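You operate a simulated robot arm through the tools that you are given. There is no shell and no other tool. Be economical: measure what you need, move in short steps, check, and stop when the job is done.

You run a simulated robot arm. Do the job below in one go: nothing can be reset, and whatever is moved stays where it is left.

TASK
Fill up the blue can with the large knob and turn it out.
Fine: long blue lever ON to fill, OFF again before the turntable takes the can out from under the coiling machine.
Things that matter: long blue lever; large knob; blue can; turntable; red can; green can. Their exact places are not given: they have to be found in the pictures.

The check looks at the end state, three seconds after you hand in, the way a careful person would. Anything else that was tipped, shoved, dropped, spilled or broken makes it a failure.

THE ROBOT
A 7-joint arm with a two-finger parallel gripper on a trunk, on a base that drives. Base frame: it is fixed to the floor where the robot stands at the start and does not move with it; the origin is under the middle of the robot, x ahead of it, y to its left, z up. Lengths are in cm, angles in rad, forces in N, time in s.
Its first joint turns from -2.897 to 2.897 rad. Places, roughly: long blue lever [50, 10, 90]; large knob [150, -60, 60]; turntable [60, -10, 20]. Payload 3.91 kg.
Tool frame: the origin (TCP) lies between the finger pads and is the grasp point; the fingertips stand 3 cm ahead of it; z points along the fingers, y is the line along which they close. The gripper opens to 11 cm. The fingers are 2 cm wide and 1 cm thick; the gripper's body (4.8 by 11.2 cm) begins 5.5 cm behind the TCP.
Orientation is that of the tool frame in the base frame, as a unit quaternion [w, x, y, z]. With the fingers straight down and closing along the base's y, the tool's x points along the base's -x, its y along +y and its z along -z.

THE INTERFACE
- The arm moves only by the tool move_arm. Its arguments are lists of equal length, an entry for each row: "offset": the shift along the tool's x, y, z in units of 20 mm (1.0 is 20 mm), a list of three; "angular": the turn, a rotation vector about the tool's x, y, z in units of 8 degrees (1.0 is 8 degrees), a list of three; "jaw": the gripper command, from -1 (shut) to 1 (fully open), values between in proportion. In form: {"offset": [[dx, dy, dz], ...], "angular": [[rx, ry, rz], ...], "jaw": [jaw, ...]}. A call has 1 to 8 rows; each row shifts and turns the commanded pose from where the row before left it, along the tool's axes as they then stand. A call with a number of a shift or a turn outside -1 to 1 is refused whole. Each row takes 0.2 s and may step no farther than 5 cm and 0.15 rad from the row before; otherwise, or with a gripper value out of range, the whole call is refused. A pose out of reach is approached as far as the arm can. The call stops where the force on the tool passes 40 N (or 10 N more than at its start, if that is more) or the arm is blocked; 0.2 s more then pass. The fingers move at their own pace (about 15.3 cm/s each) and stop on an object; they squeeze with about 45 N. The grip force told is the motor's: it shows also when the fingers shut on nothing. Time passes only in rows, and 0.2 s behind the last, so rows that do not move let the fingers close. The reply holds the time, the measured pose of the TCP, the force on the tool along the base axes, the opening and the grip force, in the units named above and with some noise.
- Cameras (640 x 400 px; columns grow to the right, rows downward): "scene" is now at [-1.26, 13.49, 146.81]; the picture's right is [-0.30, -0.96, 0.00], its down [-0.64, 0.20, -0.74] and it looks along [0.71, -0.22, -0.67] (base axes); focal length 272 px, centre (320, 200). "wrist" rides on the gripper at [7.7, 0.7, -11.4] in the tool frame; the picture's right is [-0.09, 1.00, 0.00], its down [-0.80, -0.07, -0.59] and it looks along [-0.59, -0.05, 0.80] (tool axes); focal length 270 px, centre (320, 200).
- capture(camera): a new picture of that camera. It takes no simulated time.
- move_column(by): slides the trunk up (or, below 0, down) by that many cm; the arm and the scene camera ride with it, the base frame stays. It gives what a move gives, with no picture.
- steer(legs): drives the robot by 1 to 6 legs, each [ahead, turn to the left] in cm and rad, along the robot's own axes; the way and the turn of a leg run together, so that a leg with both is an arc; at most 150 cm and 3.142 rad a leg. The arm and the cameras ride along, it lands a little off, and it stops where it bumps. It gives what a move gives.
- turn_head(pan, tilt): turns the head with the scene camera to pan (to the left, within 2.705 rad either way) and tilt (down, from -0.506 to 1.204), counted from straight ahead of the robot. It gives what a move gives.
- probe_pixels(camera, pixels): for up to 12 pixels [column, row] of the newest picture of that camera ("zoom" is the newest enlarged one), the place [x, y, z] in the base frame of the surface seen there, good to about 0.2 cm, but the place of the scene camera against the robot may be out by one fixed shift of up to 2.5 cm in any direction. It takes no simulated time.
- close_up(camera, box): a new picture of the part [left, top, right, bottom] of that camera's present view, enlarged. It takes no simulated time.
- finish_job(): hands the job in; it is judged then, once.

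Go step by step. Measure first, check grasps and placings, and put right what went wrong. The budget is 80 turns and 68 pictures, counting those below and the enlarged ones. Unless the task says otherwise, let go and move clear before handing in, and close with one line.

The tools are called after "Call:" as a command line: name --argument value ..., lists and objects as JSON in quotes. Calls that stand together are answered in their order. move_arm: Moves the arm, as the interface text tells. Its arguments: {"type":"object","properties":{"offset":{"type":"array"},"angular":{"type":"array"},"jaw":{"type":"array"}},"required":["offset","angular","jaw"]} The other tools are called the same way: move_column (by) slides the trunk up or down; steer (legs) drives the base; turn_head (pan, tilt) turns the head that bears the scene camera; capture (camera) takes a picture; probe_pixels (camera, pixels) gives the place of the surface under pixels of a picture; close_up (camera, box) takes an enlarged picture of a part of a camera's view; finish_job () hands the job in.

At the start:

```text
time: 0.0
position: [41.17, 2.95, 120.78]
ee_rot: [0.0, 0.0, 1.0, 0.001]
contact_force: [-0.3, -0.3, -0.1]
grip_width: 11.02
gripper_force: 0.0
trunk travel left (down, up): [-45.0, 16.0]
robot x, y, heading: [-0.2, 0.09, 0.004]
head pan, tilt: [-0.3, 0.74]
```

scene: 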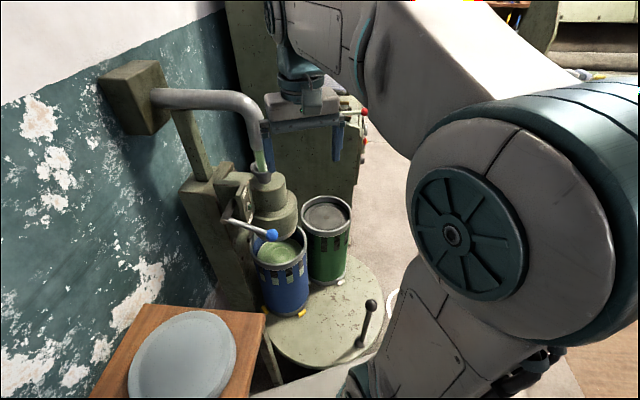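
wrist: 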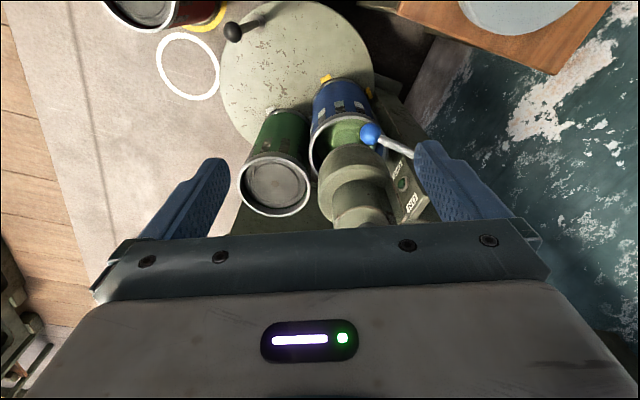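

The scene shows the blue can under the coiler with the blue-balled lever at (270,235), and the turntable handle at (368,310). I'll look closer and around for the large knob.

Call:
close_up --camera "scene" --box '[170, 140, 410, 380]'

Call:
probe_pixels --camera "scene" --pixels '[[271, 235], [235, 222], [371, 305], [360, 345], [280, 255], [326, 215], [330, 335], [275, 215], [300, 340], [363, 110], [182, 350]]'

Call:
turn_head --pan -0.5 --tilt 0.3

Call:
capture --camera "scene"

```text
1.67 times, centred on (290, 260) of scene
```

zoom: 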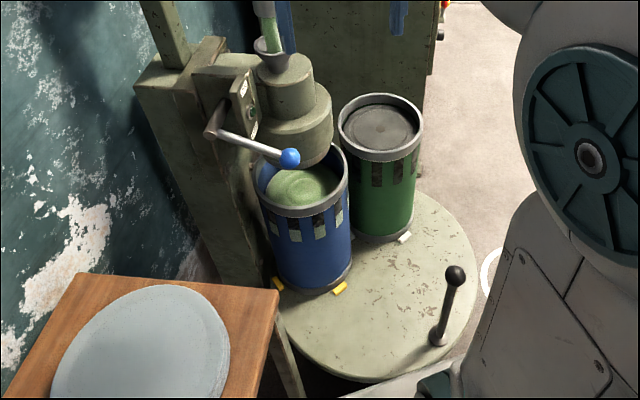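

```text
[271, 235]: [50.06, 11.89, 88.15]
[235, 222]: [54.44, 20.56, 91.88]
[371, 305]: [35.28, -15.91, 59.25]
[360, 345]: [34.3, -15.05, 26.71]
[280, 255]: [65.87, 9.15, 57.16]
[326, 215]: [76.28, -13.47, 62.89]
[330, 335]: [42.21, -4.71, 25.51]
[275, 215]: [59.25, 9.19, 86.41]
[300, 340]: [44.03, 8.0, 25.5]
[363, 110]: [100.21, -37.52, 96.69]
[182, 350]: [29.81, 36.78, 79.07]
```

```text
time: 0.9
position: [41.0, 2.85, 120.79]
ee_rot: [0.001, 0.0, 1.0, 0.001]
contact_force: [0.3, -0.1, -0.7]
grip_width: 10.99
gripper_force: 0.0
trunk travel left (down, up): [-45.0, 16.0]
robot x, y, heading: [-0.07, 0.07, -0.004]
head pan, tilt: [-0.499, 0.3]
```

```text
64 pictures are left
```

scene: 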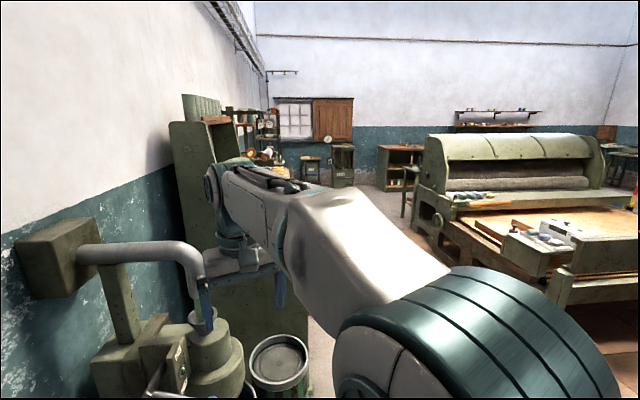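

The view past the arm shows a carding machine and a cabinet at about x=100. I'll look around for the large knob near [150,-60,60].

Call:
turn_head --pan -0.35 --tilt 0.5

Call:
close_up --camera "scene" --box '[200, 0, 520, 200]'

Call:
turn_head --pan -1.0 --tilt 0.6

Call:
capture --camera "scene"

```text
time: 1.6
position: [41.14, 2.98, 120.86]
ee_rot: [-0.001, 0.0, 1.0, 0.0]
contact_force: [0.7, 0.0, 0.8]
grip_width: 11.0
gripper_force: 0.1
trunk travel left (down, up): [-45.0, 16.0]
robot x, y, heading: [-0.2, -0.22, 0.001]
head pan, tilt: [-0.351, 0.499]
```

```text
2.00 times, centred on (360, 100) of scene
```

zoom: 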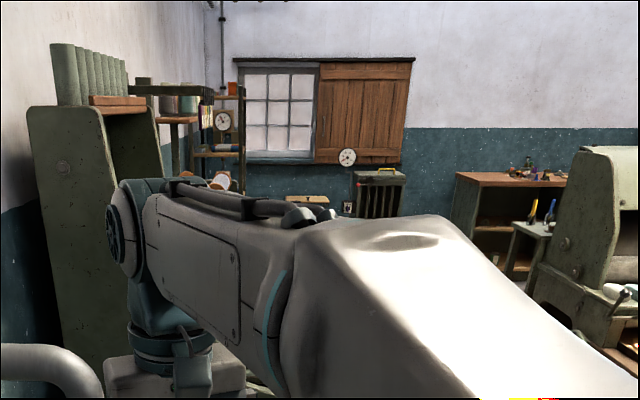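

```text
time: 2.6
position: [41.06, 2.88, 120.76]
ee_rot: [0.0, 0.0, 1.0, 0.0]
contact_force: [-0.5, -0.5, 0.0]
grip_width: 11.01
gripper_force: 0.1
trunk travel left (down, up): [-45.0, 16.0]
robot x, y, heading: [0.2, -0.01, 0.001]
head pan, tilt: [-1.0, 0.6]
```

```text
62 pictures are left
```

scene: 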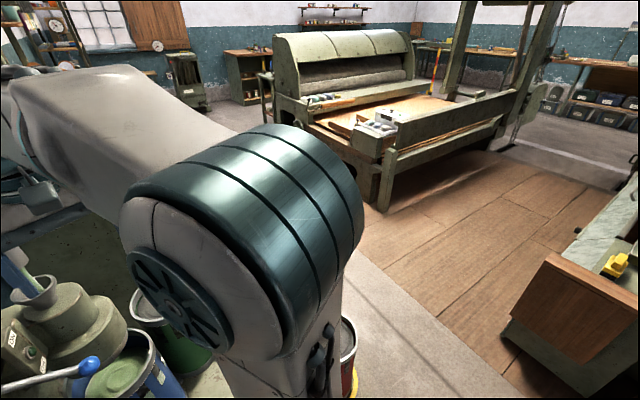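

The knob isn't visible yet, since the arm blocks the view. I'll check the zone behind and to the right before driving.

Call:
turn_head --pan -2.0 --tilt 0.7

Call:
capture --camera "scene"

Call:
turn_head --pan 2.6 --tilt 0.7

Call:
capture --camera "scene"

```text
time: 3.9
position: [41.0, 2.78, 120.8]
ee_rot: [0.0, 0.0, 1.0, 0.0]
contact_force: [0.2, -0.8, -0.1]
grip_width: 10.99
gripper_force: 0.1
trunk travel left (down, up): [-45.0, 16.0]
robot x, y, heading: [0.07, 0.06, -0.0]
head pan, tilt: [-2.0, 0.7]
```

```text
61 pictures are left
```

scene: 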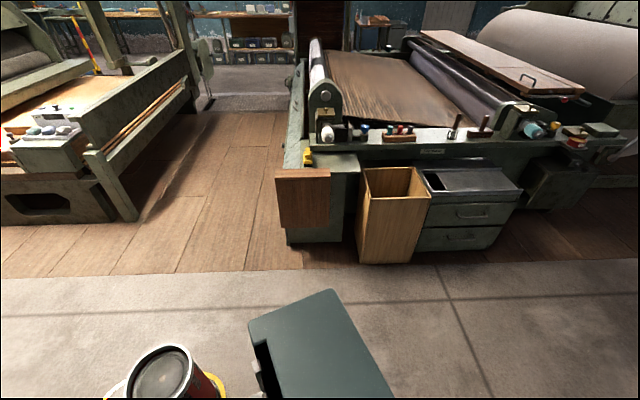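

```text
time: 7.6
position: [41.07, 2.9, 120.79]
ee_rot: [0.0, 0.0, 1.0, -0.001]
contact_force: [-0.1, 0.0, 0.0]
grip_width: 11.01
gripper_force: 0.1
trunk travel left (down, up): [-45.0, 16.0]
robot x, y, heading: [-0.21, 0.02, -0.001]
head pan, tilt: [2.601, 0.7]
```

```text
60 pictures are left
```

scene: 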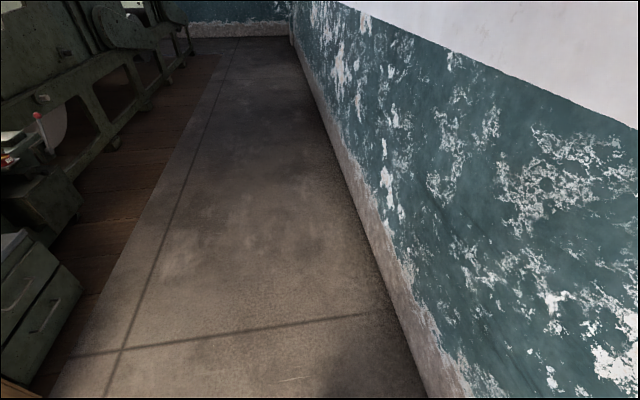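

The floor behind is clear, and the red can stands close to the base's right. I'll back straight up 60 cm and look at the cabinet side again.

Call:
steer --legs '[[-60, 0]]'

Call:
turn_head --pan -0.6 --tilt 0.7

Call:
capture --camera "scene"

```text
time: 11.0
position: [-19.01, 2.87, 120.75]
ee_rot: [0.0, 0.003, 1.0, 0.0]
contact_force: [0.3, -0.7, 0.8]
grip_width: 10.99
gripper_force: 0.0
trunk travel left (down, up): [-45.0, 16.0]
robot x, y, heading: [-60.25, 0.22, -0.001]
head pan, tilt: [2.601, 0.7]
```

```text
time: 13.7
position: [-19.05, 2.86, 120.74]
ee_rot: [-0.001, 0.004, 1.0, 0.0]
contact_force: [0.3, -0.1, 0.4]
grip_width: 11.0
gripper_force: 0.1
trunk travel left (down, up): [-45.0, 16.0]
robot x, y, heading: [-60.13, 0.19, -0.007]
head pan, tilt: [-0.6, 0.7]
```

```text
59 pictures are left
```

scene: 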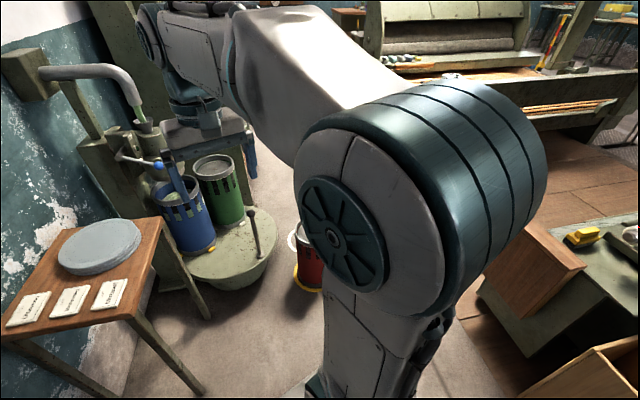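

Cards lie on the small table at (30,310)–(110,295); I'll read them and turn the robot right so the arm clears the view.

Call:
close_up --camera "scene" --box '[0, 270, 140, 340]'

Call:
steer --legs '[[0, -1.4]]'

Call:
turn_head --pan 1.1 --tilt 0.5

Call:
capture --camera "scene"

```text
4.57 times, centred on (70, 305) of scene
```

zoom: 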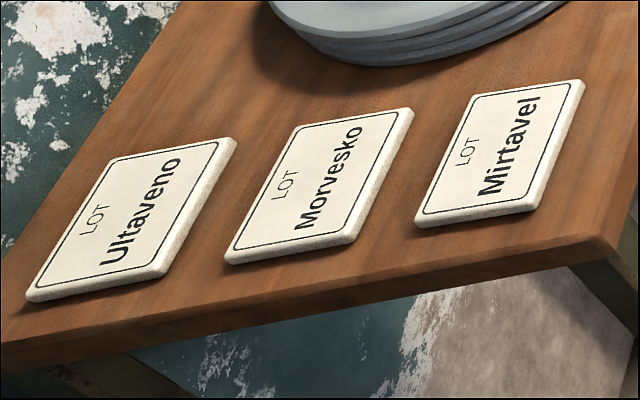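

```text
time: 17.6
position: [-51.2, -40.04, 120.76]
ee_rot: [0.0, 0.653, 0.757, 0.0]
contact_force: [-0.2, -0.2, 0.1]
grip_width: 11.02
gripper_force: 0.0
trunk travel left (down, up): [-45.0, 16.0]
robot x, y, heading: [-60.07, -0.08, -1.425]
head pan, tilt: [-0.6, 0.7]
```

```text
time: 19.3
position: [-51.31, -39.9, 120.72]
ee_rot: [0.001, 0.654, 0.756, 0.0]
contact_force: [0.1, 0.2, 0.4]
grip_width: 11.01
gripper_force: 0.0
trunk travel left (down, up): [-45.0, 16.0]
robot x, y, heading: [-59.8, 0.34, -1.427]
head pan, tilt: [1.1, 0.499]
```

```text
57 pictures are left
```

scene: 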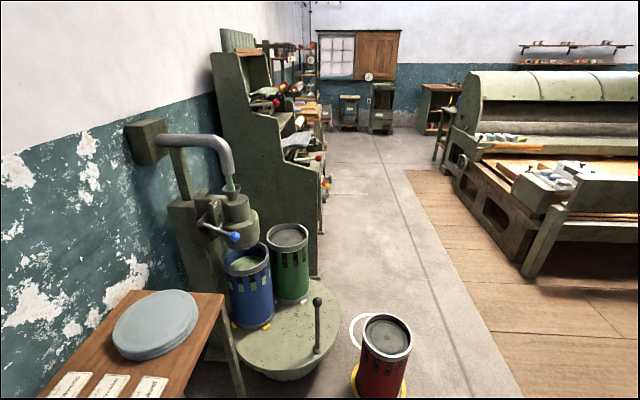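

Now there's a clear view. I'll zoom on the cabinet front (red knobs at (318,158)–(325,185)) and on the coiler head.

Call:
close_up --camera "scene" --box '[270, 90, 350, 220]'

Call:
close_up --camera "scene" --box '[160, 170, 330, 280]'

Call:
close_up --camera "scene" --box '[210, 270, 430, 400]'

Call:
probe_pixels --camera "scene" --pixels '[[318, 158], [325, 185], [325, 198], [300, 140], [385, 330], [355, 328], [318, 302], [272, 93], [288, 235], [245, 262], [235, 237], [372, 393]]'

```text
3.08 times, centred on (310, 155) of scene
```

zoom: 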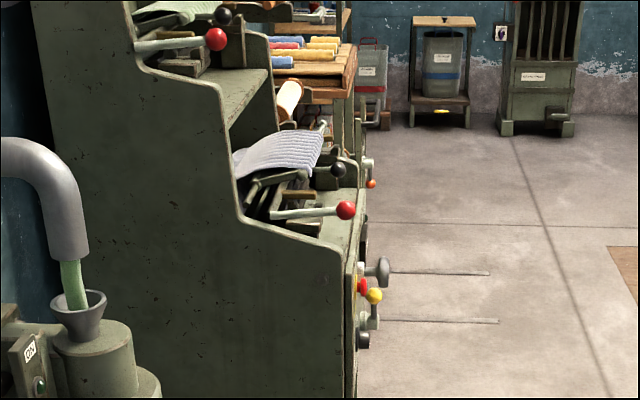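

```text
3.64 times, centred on (245, 225) of scene
```

zoom: 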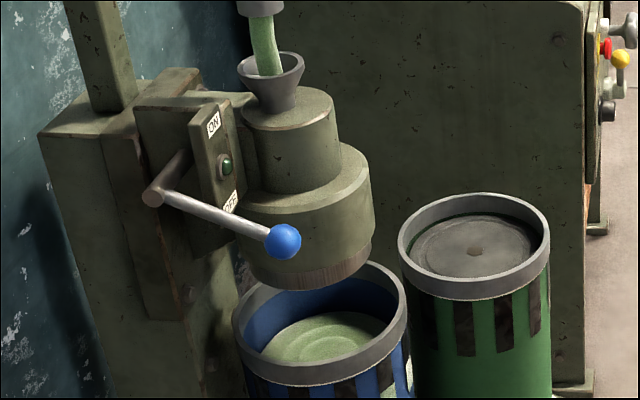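

```text
2.91 times, centred on (320, 335) of scene
```

zoom: 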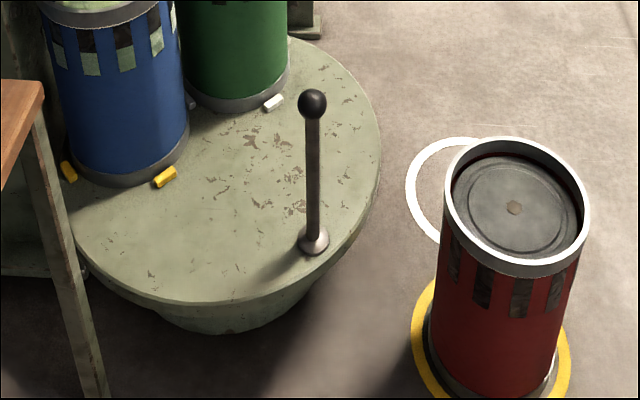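

```text
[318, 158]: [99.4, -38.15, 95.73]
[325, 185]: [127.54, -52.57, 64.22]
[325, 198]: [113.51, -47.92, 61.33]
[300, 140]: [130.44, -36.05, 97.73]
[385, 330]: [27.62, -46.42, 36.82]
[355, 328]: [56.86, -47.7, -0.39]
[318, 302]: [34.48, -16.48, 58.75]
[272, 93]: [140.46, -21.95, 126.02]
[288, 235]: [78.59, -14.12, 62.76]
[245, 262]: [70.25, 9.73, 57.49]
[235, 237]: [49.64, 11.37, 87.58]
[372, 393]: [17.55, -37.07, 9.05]
```

The lever is at OFF (lower label). The large knob must be on the machine front at about x=115–150, y≈-50, z≈60. I need a free path along its front, so I'll check the floor to the right.

Call:
turn_head --pan 0.5 --tilt 0.6

Call:
capture --camera "scene"

Call:
probe_pixels --camera "scene" --pixels '[[100, 200], [200, 130], [250, 260], [350, 300], [450, 300], [300, 220], [400, 200], [500, 220], [200, 300], [300, 350], [160, 180], [60, 250]]'

```text
time: 20.3
position: [-51.3, -39.96, 120.83]
ee_rot: [0.0, 0.654, 0.756, 0.001]
contact_force: [-1.2, -0.4, 0.0]
grip_width: 11.02
gripper_force: 0.0
trunk travel left (down, up): [-45.0, 16.0]
robot x, y, heading: [-60.18, 0.31, -1.425]
head pan, tilt: [0.499, 0.6]
```

```text
53 pictures are left
```

scene: 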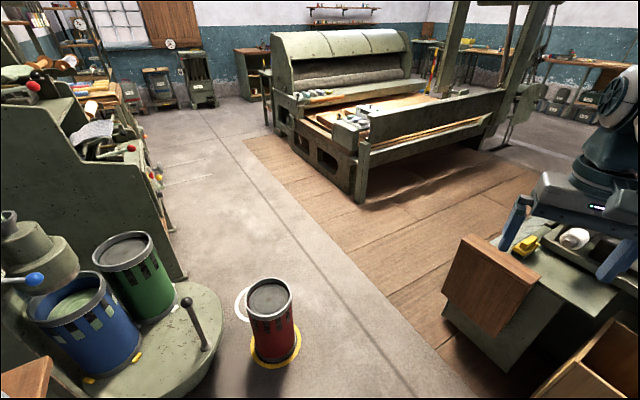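

```text
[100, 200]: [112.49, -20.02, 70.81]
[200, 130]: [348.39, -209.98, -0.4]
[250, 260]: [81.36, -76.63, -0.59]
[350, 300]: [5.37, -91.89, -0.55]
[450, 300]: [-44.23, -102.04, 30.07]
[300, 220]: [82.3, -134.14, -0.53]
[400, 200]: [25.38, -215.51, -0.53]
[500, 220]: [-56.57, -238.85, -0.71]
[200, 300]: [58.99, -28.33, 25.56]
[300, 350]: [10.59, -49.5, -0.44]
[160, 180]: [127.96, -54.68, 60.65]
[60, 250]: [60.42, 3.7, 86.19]
```

The lane is clear: red can at about (25,-43), the other machine beyond y≈-95 for x<-30. I'll drive via (10,-95) to (125,-112) and then face the machine front.

Call:
steer --legs '[[0, 0.489], [118, 0], [0, 0.806]]'

```text
time: 29.8
position: [51.79, -97.25, 120.83]
ee_rot: [0.0, 0.061, 0.998, 0.0]
contact_force: [-0.8, 0.3, -0.5]
grip_width: 11.02
gripper_force: 0.1
trunk travel left (down, up): [-45.0, 16.0]
robot x, y, heading: [10.48, -94.92, -0.123]
head pan, tilt: [0.499, 0.6]
```

Call:
steer --legs '[[112, 0], [0, 1.69]]'

Call:
turn_head --pan 0.35 --tilt 0.75

Call:
capture --camera "scene"

Call:
capture --camera "wrist"

```text
time: 39.7
position: [120.43, -68.6, 120.71]
ee_rot: [0.0, -0.698, 0.716, -0.001]
contact_force: [0.4, -0.3, 0.2]
grip_width: 11.02
gripper_force: 0.0
trunk travel left (down, up): [-45.0, 16.0]
robot x, y, heading: [122.32, -109.77, 1.543]
head pan, tilt: [0.499, 0.6]
```

```text
time: 40.4
position: [120.4, -68.58, 120.76]
ee_rot: [-0.001, -0.698, 0.716, 0.0]
contact_force: [1.0, -0.5, 0.6]
grip_width: 10.98
gripper_force: 0.1
trunk travel left (down, up): [-45.0, 16.0]
robot x, y, heading: [122.53, -109.9, 1.544]
head pan, tilt: [0.351, 0.75]
```

```text
52 pictures are left
```

scene: 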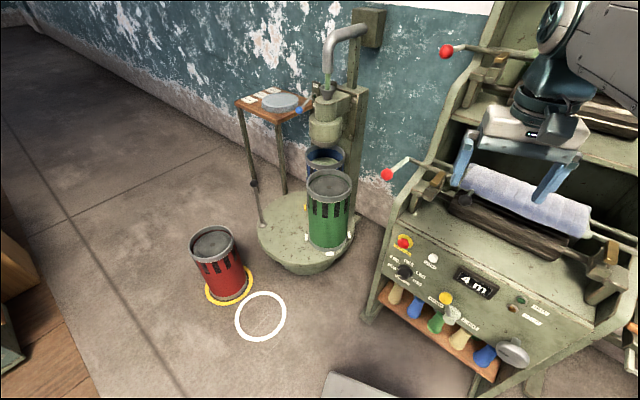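

```text
51 pictures are left
```

wrist: 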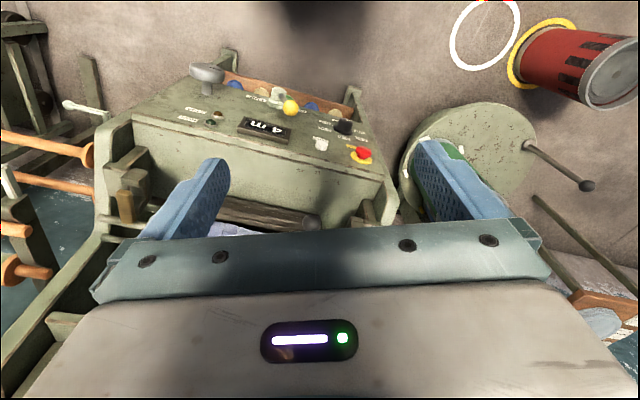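

The control panel has a "4 m" display and a big grey knob at (512,352). I'll zoom to read the labels.

Call:
close_up --camera "scene" --box '[370, 225, 570, 395]'

Call:
close_up --camera "wrist" --box '[170, 50, 390, 190]'

Call:
probe_pixels --camera "scene" --pixels '[[512, 352], [405, 242], [432, 258], [404, 272], [446, 298], [452, 315], [512, 308], [475, 285], [525, 305]]'

```text
2.35 times, centred on (470, 310) of scene
```

zoom: 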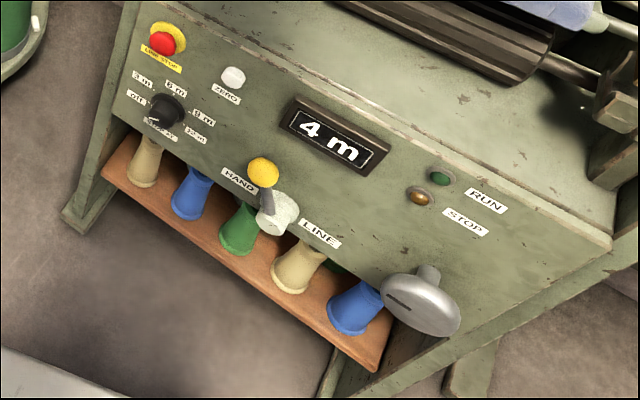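

```text
2.86 times, centred on (280, 120) of wrist
```

zoom: 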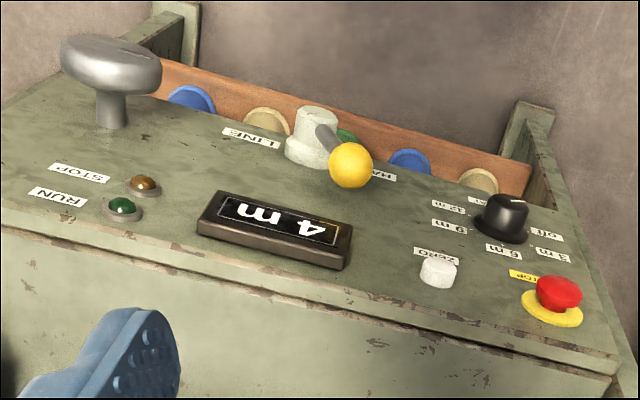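

```text
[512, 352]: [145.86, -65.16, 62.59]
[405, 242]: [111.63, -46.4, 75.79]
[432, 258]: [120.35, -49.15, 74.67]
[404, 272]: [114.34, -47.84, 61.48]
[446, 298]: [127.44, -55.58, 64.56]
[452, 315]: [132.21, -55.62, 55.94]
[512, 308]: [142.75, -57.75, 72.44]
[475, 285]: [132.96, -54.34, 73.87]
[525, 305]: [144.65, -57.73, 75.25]
```

Panel: rotary preset, ZERO, HAND/LINE selector (yellow ball near HAND), "4 m" counter, and the big grey handwheel at [146,-65,62.6]. I'll read the small labels.

Call:
close_up --camera "scene" --box '[380, 232, 445, 292]'

Call:
close_up --camera "scene" --box '[425, 280, 545, 375]'

Call:
close_up --camera "scene" --box '[270, 70, 370, 270]'

```text
6.67 times, centred on (412, 262) of scene
```

zoom: 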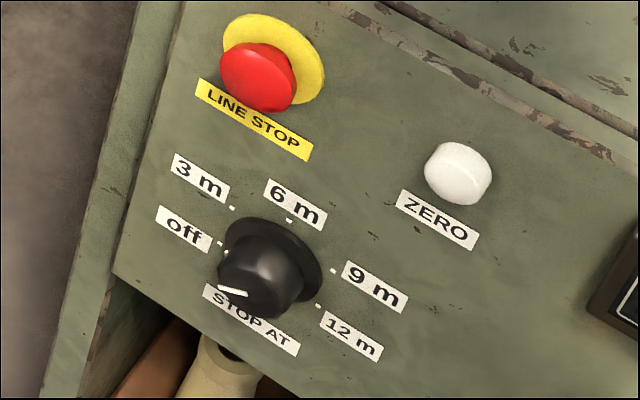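

```text
4.21 times, centred on (485, 328) of scene
```

zoom: 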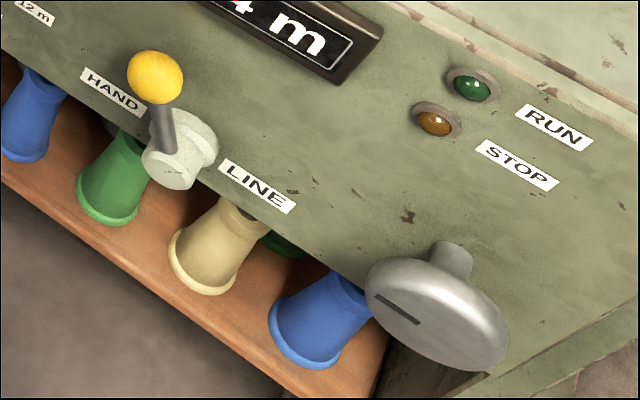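

```text
2.00 times, centred on (320, 170) of scene
```

zoom: 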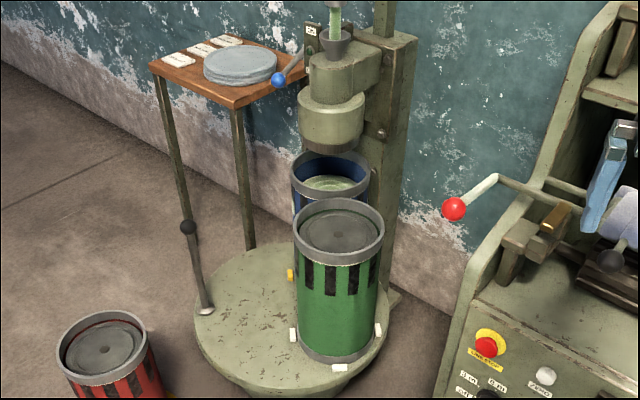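

The handwheel works with the selector at HAND, which it is. The lever has to go ON first, so I'll drive back by the way I came to the coiler.

Call:
steer --legs '[[0, -1.677], [-113.5, 0], [0, -0.803], [-118, 0], [0, 0.936]]'

```text
time: 60.4
position: [-17.49, 4.2, 120.79]
ee_rot: [0.0, 0.019, 1.0, 0.0]
contact_force: [0.8, -0.3, 0.3]
grip_width: 10.99
gripper_force: 0.1
trunk travel left (down, up): [-45.0, 16.0]
robot x, y, heading: [-58.64, 2.96, -0.035]
head pan, tilt: [0.351, 0.75]
```

I'll move back to the original standing place and look at the lever from the front.

Call:
steer --legs '[[57, 0], [0, 0.037]]'

Call:
turn_head --pan 0.1 --tilt 0.8

Call:
capture --camera "scene"

Call:
close_up --camera "wrist" --box '[300, 60, 460, 240]'

```text
time: 64.0
position: [38.98, 3.53, 120.74]
ee_rot: [0.0, 0.001, 1.0, 0.001]
contact_force: [-0.2, -0.4, 0.4]
grip_width: 10.99
gripper_force: 0.0
trunk travel left (down, up): [-45.0, 16.0]
robot x, y, heading: [-2.34, 0.84, -0.001]
head pan, tilt: [0.351, 0.75]
```

```text
time: 64.8
position: [38.93, 3.56, 120.66]
ee_rot: [0.0, 0.0, 1.0, -0.001]
contact_force: [0.5, 0.5, 0.0]
grip_width: 10.98
gripper_force: 0.1
trunk travel left (down, up): [-45.0, 16.0]
robot x, y, heading: [-1.83, 0.77, -0.002]
head pan, tilt: [0.099, 0.799]
```

```text
45 pictures are left
```

scene: 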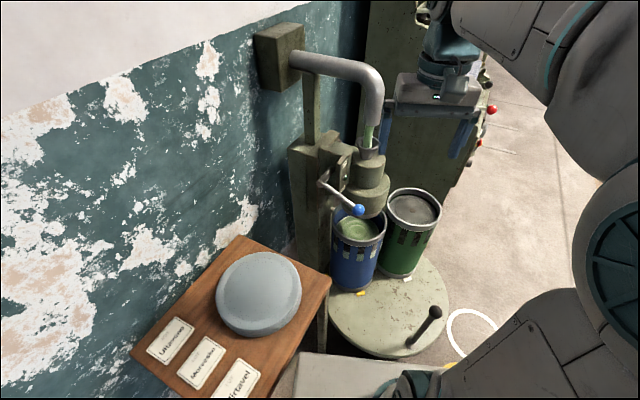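

```text
2.22 times, centred on (380, 150) of wrist
```

zoom: 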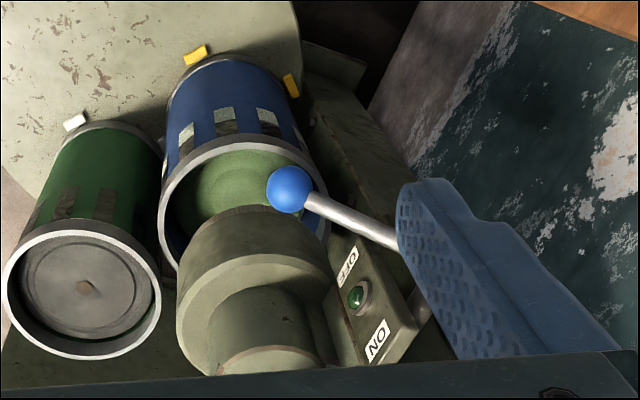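

The wrist view shows ball, rod, OFF (low) and ON (high) labels clearly. I'll measure the lever and plate in it.

Call:
probe_pixels --camera "zoom" --pixels '[[289, 190], [320, 208], [380, 235], [350, 265], [377, 340], [356, 295], [330, 300], [400, 340], [250, 300], [240, 255], [416, 300], [240, 365]]'

Call:
probe_pixels --camera "scene" --pixels '[[359, 210], [340, 198], [325, 186], [345, 165], [343, 190], [318, 160], [310, 100], [375, 90], [335, 150]]'

Call:
close_up --camera "scene" --box '[280, 120, 420, 240]'

```text
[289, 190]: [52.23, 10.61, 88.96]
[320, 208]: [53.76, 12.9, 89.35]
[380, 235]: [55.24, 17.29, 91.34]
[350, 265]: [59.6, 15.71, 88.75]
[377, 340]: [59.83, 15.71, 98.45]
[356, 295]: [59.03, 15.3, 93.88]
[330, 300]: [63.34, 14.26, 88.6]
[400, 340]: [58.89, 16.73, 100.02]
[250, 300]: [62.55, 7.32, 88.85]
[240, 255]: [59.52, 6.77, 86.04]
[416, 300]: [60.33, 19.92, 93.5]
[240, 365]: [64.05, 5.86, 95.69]
```

```text
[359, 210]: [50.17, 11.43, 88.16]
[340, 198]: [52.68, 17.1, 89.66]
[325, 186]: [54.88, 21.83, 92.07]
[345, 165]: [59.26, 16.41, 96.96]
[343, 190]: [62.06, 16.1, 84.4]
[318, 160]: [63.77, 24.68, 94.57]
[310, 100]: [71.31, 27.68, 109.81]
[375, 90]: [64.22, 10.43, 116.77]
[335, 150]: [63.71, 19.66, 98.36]
```

```text
3.33 times, centred on (350, 180) of scene
```

zoom: 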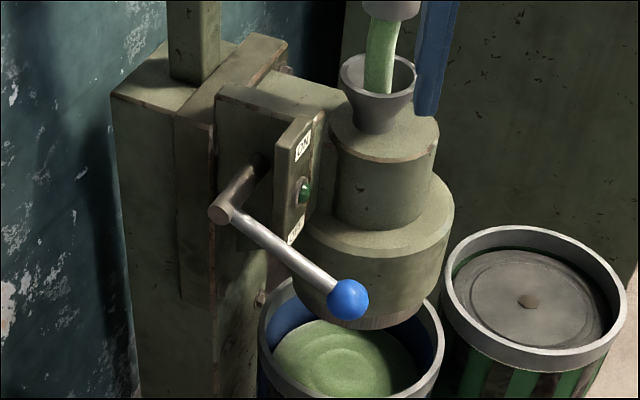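

The lever pivots about x at roughly (56,21,93), with the ball centre near (53,10.7,87.7). ON means swinging it up. I'll close the jaws and tilt the tool to point forward (+x), well away from everything.

Call:
move_arm --offset '[[0, 0, 0], [0, 0, 0], [0, 0, 0], [0, 0, 0], [0, 0, 0], [0, 0, 0], [0, 0, 0], [0, 0, 0]]' --angular '[[0, -1, 0], [0, -1, 0], [0, -1, 0], [0, -1, 0], [0, -1, 0], [0, -1, 0], [0, -1, 0], [0, -1, 0]]' --jaw '[-1, -1, -1, -1, -1, -1, -1, -1]'

Call:
move_arm --offset '[[0, 0, 0], [0, 0, 0], [0, 0, 0], [0, 0, 0], [0, 0, 0]]' --angular '[[0, -1, 0], [0, -1, 0], [0, -1, 0], [0, -0.25, 0], [0, 0, 0]]' --jaw '[-1, -1, -1, -1, -1]'

```text
time: 66.6
position: [40.07, 3.97, 118.89]
ee_rot: [0.506, -0.005, 0.863, 0.004]
contact_force: [-0.5, 0.3, 0.0]
grip_width: 0.01
gripper_force: 37.7
trunk travel left (down, up): [-45.0, 16.0]
robot x, y, heading: [-2.03, 0.81, -0.002]
head pan, tilt: [0.099, 0.799]
```

```text
time: 67.8
position: [41.47, 3.95, 122.31]
ee_rot: [0.696, 0.002, 0.718, 0.003]
contact_force: [-0.1, 0.4, -0.2]
grip_width: 0.0
gripper_force: 37.2
out of reach, approached as far as the arm can: row 3, 4
trunk travel left (down, up): [-45.0, 16.0]
robot x, y, heading: [-2.08, 0.39, -0.0]
head pan, tilt: [0.099, 0.799]
```

The tool is almost horizontal now. I'll lower the column so the tip comes below ball height, still 6 cm short of it in x, and check.

Call:
move_column --by -39

Call:
capture --camera "scene"

Call:
capture --camera "wrist"

```text
time: 69.7
position: [43.55, 3.34, 98.41]
ee_rot: [0.656, 0.01, 0.755, 0.012]
contact_force: [0.5, -0.1, 0.0]
grip_width: 0.0
gripper_force: 38.0
trunk travel left (down, up): [-25.8, 35.2]
robot x, y, heading: [-1.77, 0.91, -0.002]
head pan, tilt: [0.099, 0.799]
stopped: the arm was blocked; the commanded pose is now the measured one
```

```text
42 pictures are left
```

scene: 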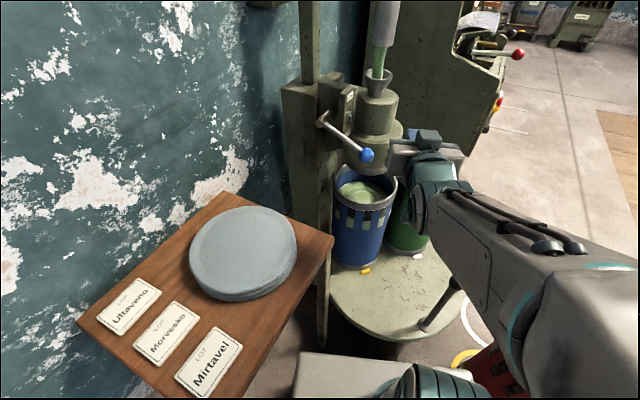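

```text
41 pictures are left
```

wrist: 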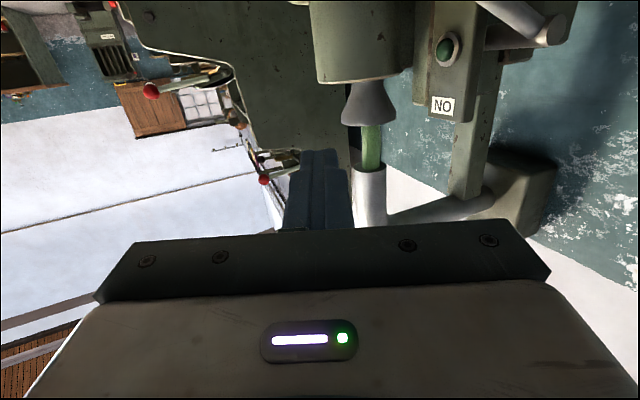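

The column stopped, blocked: the arm's elbow link is close over the turntable handle (at 440,300). I'll raise it 6 cm and check that nothing shifted.

Call:
move_column --by 6

Call:
capture --camera "scene"

Call:
probe_pixels --camera "scene" --pixels '[[430, 200], [470, 240], [520, 270], [505, 310], [430, 310], [540, 200], [410, 390]]'

```text
time: 70.7
position: [43.53, 3.32, 105.02]
ee_rot: [0.656, 0.011, 0.755, 0.01]
contact_force: [-0.7, -0.4, 0.8]
grip_width: 0.01
gripper_force: 37.1
trunk travel left (down, up): [-31.8, 29.2]
robot x, y, heading: [-1.99, 0.44, -0.002]
head pan, tilt: [0.099, 0.799]
```

```text
40 pictures are left
```

scene: 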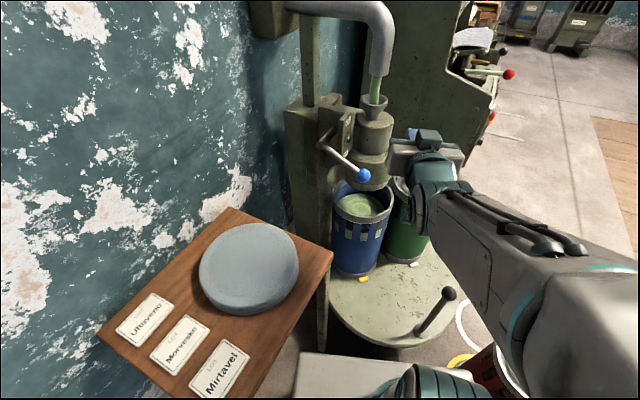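

```text
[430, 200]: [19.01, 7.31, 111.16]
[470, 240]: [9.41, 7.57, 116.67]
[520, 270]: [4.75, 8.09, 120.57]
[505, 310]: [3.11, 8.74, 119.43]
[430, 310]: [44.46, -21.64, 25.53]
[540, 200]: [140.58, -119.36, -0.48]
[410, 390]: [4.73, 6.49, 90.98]
```

The arm is very folded (forearm above the shoulder), which is a likely cause of the block. I'll back up 20 cm and stretch the arm forward instead, re-levelling the tool.

Call:
steer --legs '[[-22, 0]]'

Call:
move_arm --offset '[[0.2, 0, 1], [0.2, 0, 1], [0.2, 0, 1], [0.2, 0, 1], [0, 0, 1], [0, 0, 1], [0, 0, 1], [0, 0, 1]]' --angular '[[0, -0.2, 0], [0, -0.2, 0], [0, -0.2, 0], [0, -0.2, 0], [0, 0, 0], [0, 0, 0], [0, 0, 0], [0, 0, 0]]' --jaw '[-1, -1, -1, -1, -1, -1, -1, -1]'

```text
time: 72.4
position: [21.57, 3.22, 105.1]
ee_rot: [0.657, 0.01, 0.754, 0.011]
contact_force: [0.4, 0.0, 0.1]
grip_width: 0.0
gripper_force: 37.5
trunk travel left (down, up): [-31.8, 29.2]
robot x, y, heading: [-24.13, 0.69, 0.003]
head pan, tilt: [0.099, 0.799]
```

```text
time: 74.2
position: [37.52, 3.32, 102.42]
ee_rot: [0.698, 0.012, 0.716, 0.009]
contact_force: [-0.3, -1.0, 0.5]
grip_width: 0.0
gripper_force: 37.4
trunk travel left (down, up): [-31.8, 29.2]
robot x, y, heading: [-24.2, 0.95, -0.001]
head pan, tilt: [0.099, 0.799]
```

The tool is level at 62 cm reach. I'll lower the column 19 cm (tip still short of the ball in x and y).

Call:
move_column --by -19.4

```text
time: 76.3
position: [37.52, 3.34, 83.0]
ee_rot: [0.698, 0.012, 0.716, 0.009]
contact_force: [0.0, -0.1, 1.1]
grip_width: 0.04
gripper_force: 37.6
trunk travel left (down, up): [-12.4, 48.6]
robot x, y, heading: [-24.08, 0.57, 0.001]
head pan, tilt: [0.099, 0.799]
```

Reached z=83 freely. Now I shift left 7.2 cm and go forward to x≈53 beneath the ball.

Call:
move_arm --offset '[[0, 0.9, 0], [0, 0.9, 0], [0, 0.9, 0], [0, 0.9, 0], [0, 0, 1], [0, 0, 1], [0, 0, 1], [0, 0, 1]]' --angular '[[0, 0, 0], [0, 0, 0], [0, 0, 0], [0, 0, 0], [0, 0, 0], [0, 0, 0], [0, 0, 0], [0, 0, 0]]' --jaw '[-1, -1, -1, -1, -1, -1, -1, -1]'

Call:
move_arm --offset '[[0, 0, 1], [0, 0, 1], [0, 0, 1], [0, 0, 0.8]]' --angular '[[0, 0, 0], [0, 0, 0], [0, 0, 0], [0, 0, 0]]' --jaw '[-1, -1, -1, -1]'

Call:
capture --camera "scene"

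Call:
close_up --camera "wrist" --box '[240, 0, 560, 200]'

```text
time: 78.1
position: [45.54, 10.62, 83.0]
ee_rot: [0.697, 0.011, 0.717, 0.009]
contact_force: [0.4, 0.3, 0.5]
grip_width: 0.0
gripper_force: 37.2
trunk travel left (down, up): [-12.4, 48.6]
robot x, y, heading: [-24.16, 0.97, 0.0]
head pan, tilt: [0.099, 0.799]
```

```text
time: 79.1
position: [53.05, 10.57, 82.91]
ee_rot: [0.698, 0.01, 0.716, 0.01]
contact_force: [0.7, 0.5, 0.4]
grip_width: 0.01
gripper_force: 37.6
trunk travel left (down, up): [-12.4, 48.6]
robot x, y, heading: [-24.16, 0.73, 0.003]
head pan, tilt: [0.099, 0.799]
```

```text
39 pictures are left
```

scene: 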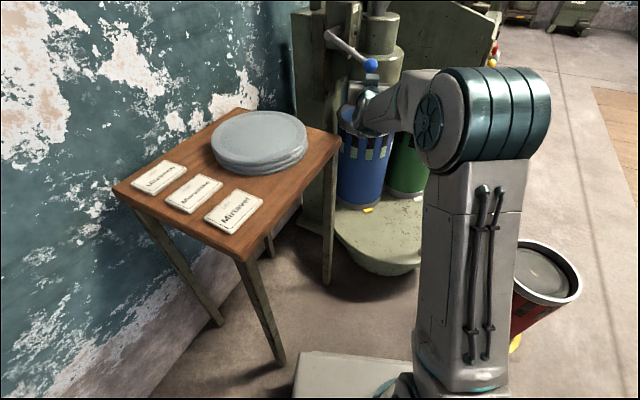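

```text
2.00 times, centred on (400, 100) of wrist
```

zoom: 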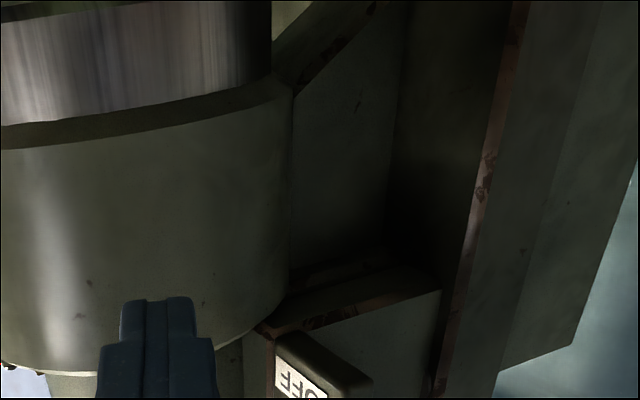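

The ball (372,66) sits right above the finger. I'll raise the tool (tool -x) in steps and read the force.

Call:
move_arm --offset '[[-0.8, 0, 0], [-0.8, 0, 0], [-0.8, 0, 0], [-0.8, 0, 0], [-0.8, 0, 0], [-0.8, 0, 0]]' --angular '[[0, 0, 0], [0, 0, 0], [0, 0, 0], [0, 0, 0], [0, 0, 0], [0, 0, 0]]' --jaw '[-1, -1, -1, -1, -1, -1]'

Call:
close_up --camera "scene" --box '[280, 0, 480, 140]'

```text
time: 80.5
position: [53.38, 10.35, 92.42]
ee_rot: [0.697, 0.012, 0.717, 0.009]
contact_force: [-0.6, -1.1, -1.3]
grip_width: 0.03
gripper_force: 37.5
trunk travel left (down, up): [-12.4, 48.6]
robot x, y, heading: [-24.3, 0.36, -0.001]
head pan, tilt: [0.099, 0.799]
```

```text
2.86 times, centred on (380, 70) of scene
```

zoom: 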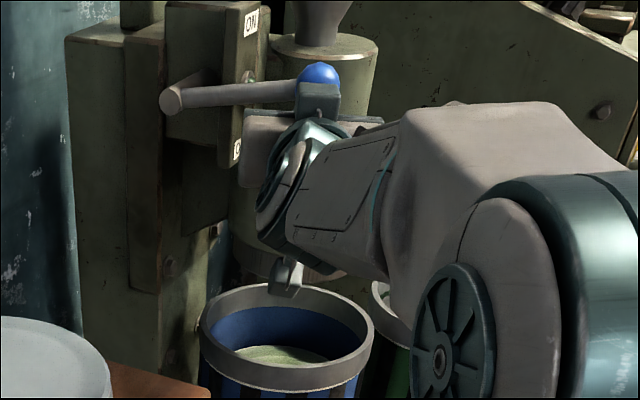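

The lever is following (ball at (318,75) in the zoom, now about horizontal). Keep rising.

Call:
move_arm --offset '[[-0.6, 0, 0], [-0.6, 0, 0], [-0.6, 0.1, 0], [-0.6, 0.1, 0], [-0.6, 0.1, 0]]' --angular '[[0, 0, 0], [0, 0, 0], [0, 0, 0], [0, 0, 0], [0, 0, 0]]' --jaw '[-1, -1, -1, -1, -1]'

Call:
turn_head --pan 0.1 --tilt 0.5

Call:
close_up --camera "scene" --box '[280, 20, 480, 160]'

```text
time: 81.5
position: [53.54, 10.43, 95.68]
ee_rot: [0.688, 0.011, 0.726, 0.009]
contact_force: [-1.7, -1.0, -6.5]
grip_width: 0.0
gripper_force: 38.0
trunk travel left (down, up): [-12.4, 48.6]
robot x, y, heading: [-24.06, 0.74, -0.002]
head pan, tilt: [0.099, 0.799]
stopped in row 4: the force on the tool passed its limit (the readings are from after the stop); the commanded pose is now the measured one
```

```text
time: 82.3
position: [53.57, 10.41, 95.81]
ee_rot: [0.689, 0.009, 0.725, 0.01]
contact_force: [-2.8, -1.0, -13.4]
grip_width: 0.0
gripper_force: 37.8
trunk travel left (down, up): [-12.4, 48.6]
robot x, y, heading: [-24.23, 0.73, -0.006]
head pan, tilt: [0.099, 0.499]
```

```text
2.86 times, centred on (380, 90) of scene
```

zoom: 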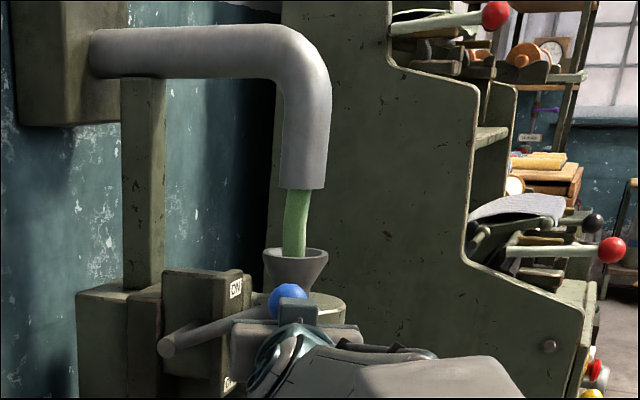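

The force limit stopped it at the upper end stop, ball beside the ON label. I'll drop away, back out, and check that the lever stays.

Call:
move_arm --offset '[[0.8, 0, 0], [0.8, 0, 0], [0.8, 0, 0], [0, 0, -1], [0, 0, -1], [0, 0, -1], [0, 0, -1], [0, 0, -1]]' --angular '[[0, 0, 0], [0, 0, 0], [0, 0, 0], [0, 0, 0], [0, 0, 0], [0, 0, 0], [0, 0, 0], [0, 0, 0]]' --jaw '[-1, -1, -1, -1, -1, -1, -1, -1]'

Call:
close_up --camera "scene" --box '[280, 20, 480, 160]'

```text
time: 84.1
position: [43.18, 10.61, 91.53]
ee_rot: [0.69, 0.01, 0.724, 0.009]
contact_force: [0.2, -0.6, -0.3]
grip_width: 0.0
gripper_force: 37.2
trunk travel left (down, up): [-12.4, 48.6]
robot x, y, heading: [-24.21, 0.78, -0.001]
head pan, tilt: [0.099, 0.499]
```

```text
2.86 times, centred on (380, 90) of scene
```

zoom: 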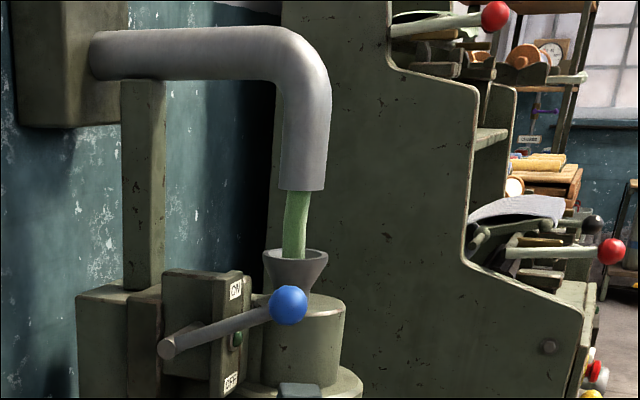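

The lever stays at ON. Now I retract the arm and raise the column a bit for driving.

Call:
move_arm --offset '[[0, 0, -1], [0, 0, -1], [0, 0, -1], [0, -0.6, -1], [0, -0.6, -1], [0, -0.6, -1], [0, -0.6, -1], [0, -0.6, -1]]' --angular '[[0, 0, 0], [0, 0, 0], [0, 0, 0], [0, 0, 0], [0, 0, 0], [0, 0, 0], [0, 0, 0], [0, 0, 0]]' --jaw '[-1, -1, -1, -1, -1, -1, -1, -1]'

Call:
move_column --by 15

Call:
steer --legs '[[-36, 0], [0, -0.936], [118, 0], [0, 0.67], [118, 0], [0, 1.497]]'

Call:
turn_head --pan -0.1 --tilt 0.6

Call:
capture --camera "scene"

```text
time: 85.9
position: [27.25, 4.52, 92.22]
ee_rot: [0.69, 0.01, 0.724, 0.009]
contact_force: [-0.3, 0.9, 0.0]
grip_width: 0.0
gripper_force: 37.8
trunk travel left (down, up): [-12.4, 48.6]
robot x, y, heading: [-24.23, 0.55, -0.001]
head pan, tilt: [0.099, 0.499]
```

```text
time: 87.7
position: [27.19, 4.64, 107.3]
ee_rot: [0.69, 0.011, 0.724, 0.009]
contact_force: [-0.2, -0.3, -1.1]
grip_width: 0.02
gripper_force: 37.7
trunk travel left (down, up): [-27.4, 33.6]
robot x, y, heading: [-24.04, 0.78, -0.002]
head pan, tilt: [0.099, 0.499]
```

```text
time: 109.0
position: [136.29, -76.15, 107.36]
ee_rot: [0.557, -0.412, 0.594, 0.408]
contact_force: [0.3, -1.1, 0.4]
grip_width: 0.0
gripper_force: 37.6
trunk travel left (down, up): [-27.4, 33.6]
robot x, y, heading: [123.1, -125.67, 1.243]
head pan, tilt: [0.099, 0.499]
```

```text
time: 109.8
position: [136.37, -76.06, 107.2]
ee_rot: [0.556, -0.412, 0.595, 0.408]
contact_force: [0.2, -0.9, -0.9]
grip_width: 0.0
gripper_force: 37.6
trunk travel left (down, up): [-27.4, 33.6]
robot x, y, heading: [123.57, -126.05, 1.237]
head pan, tilt: [-0.099, 0.6]
```

```text
34 pictures are left
```

scene: 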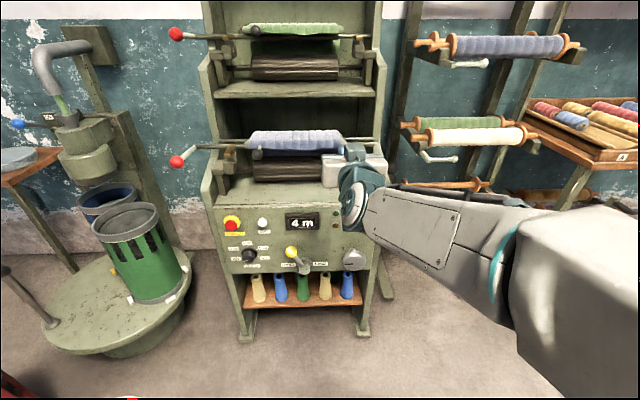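

Excellent frontal view. I'll zoom on the panel and knob and measure the knob disc and panel face.

Call:
close_up --camera "scene" --box '[265, 205, 385, 285]'

Call:
probe_pixels --camera "zoom" --pixels '[[478, 295], [420, 295], [535, 295], [478, 255], [478, 330], [560, 230], [400, 230], [400, 330], [150, 245], [200, 330], [560, 330], [330, 190]]'

```text
5.00 times, centred on (325, 245) of scene
```

zoom: 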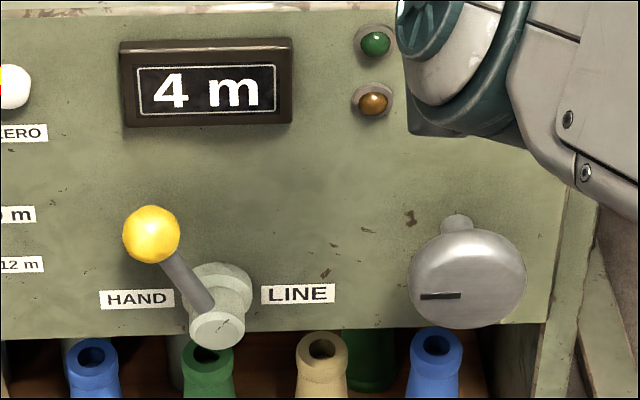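

```text
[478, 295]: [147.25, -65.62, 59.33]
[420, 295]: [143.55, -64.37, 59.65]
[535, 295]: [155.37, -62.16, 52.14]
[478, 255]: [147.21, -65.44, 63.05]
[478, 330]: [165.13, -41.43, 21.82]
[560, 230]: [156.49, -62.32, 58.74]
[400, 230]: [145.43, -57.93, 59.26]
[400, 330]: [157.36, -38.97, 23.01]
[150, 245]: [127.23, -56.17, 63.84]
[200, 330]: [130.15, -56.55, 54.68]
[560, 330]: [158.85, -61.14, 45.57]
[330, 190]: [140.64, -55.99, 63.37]
```

Knob disc: centre about [146.6,-65.4,60.7], diameter about 7.5 cm, axis horizontal along heading 1.23, nearly my heading. I'll level the tool, bring it down and sideways with a standoff, and check with the wrist camera.

Call:
move_arm --offset '[[1, -0.5, 0], [1, -0.5, 0], [1, -0.5, 0], [1, -0.5, 0], [1, -0.5, 0], [1, -0.5, 0], [1, -0.1, 0], [1, 0, 0]]' --angular '[[0, -0.35, 0], [0, 0, 0], [0, 0, 0], [0, 0, 0], [0, 0, 0], [0, 0, 0], [0, 0, 0], [0, 0, 0]]' --jaw '[0.6, 0.6, 0.6, 0.6, 0.6, 0.6, 0.6, 0.6]'

Call:
move_column --by -26

```text
time: 111.6
position: [142.55, -76.12, 92.04]
ee_rot: [0.57, -0.403, 0.581, 0.418]
contact_force: [0.1, -0.2, 0.6]
grip_width: 8.78
gripper_force: 0.1
out of reach, approached as far as the arm can: row 6, 7, 8
trunk travel left (down, up): [-27.4, 33.6]
robot x, y, heading: [123.54, -126.14, 1.237]
head pan, tilt: [-0.099, 0.6]
```

```text
time: 114.2
position: [142.44, -76.15, 65.98]
ee_rot: [0.57, -0.402, 0.581, 0.42]
contact_force: [-0.3, -0.8, -1.0]
grip_width: 8.79
gripper_force: 0.0
trunk travel left (down, up): [-1.4, 59.6]
robot x, y, heading: [123.92, -125.88, 1.235]
head pan, tilt: [-0.099, 0.6]
```

TCP is at [142.4,-76.2,66]; the tool is nearly level. A wrist picture to measure the knob exactly.

Call:
capture --camera "wrist"

```text
32 pictures are left
```

wrist: 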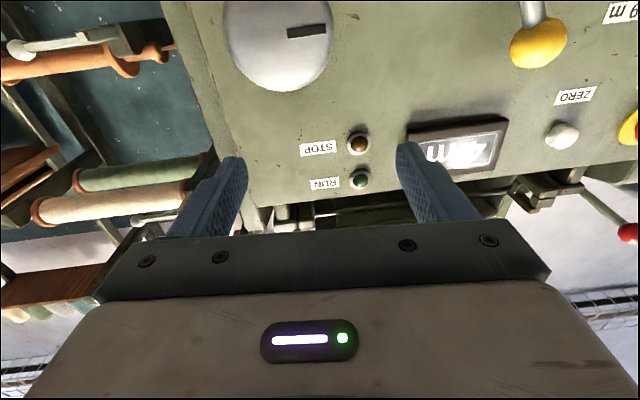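

The knob is at (278,35) in the wrist picture, upside down. I'll measure it there.

Call:
probe_pixels --camera "wrist" --pixels '[[278, 38], [228, 30], [328, 30], [250, 75], [305, 78], [278, 84], [290, 120], [400, 80], [240, 110], [380, 40]]'

```text
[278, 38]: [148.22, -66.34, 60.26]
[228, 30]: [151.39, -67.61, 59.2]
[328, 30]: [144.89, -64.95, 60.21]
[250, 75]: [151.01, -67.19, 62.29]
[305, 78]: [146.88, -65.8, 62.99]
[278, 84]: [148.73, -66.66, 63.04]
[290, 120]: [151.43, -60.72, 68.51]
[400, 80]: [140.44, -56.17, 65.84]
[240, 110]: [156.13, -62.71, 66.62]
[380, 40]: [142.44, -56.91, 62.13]
```

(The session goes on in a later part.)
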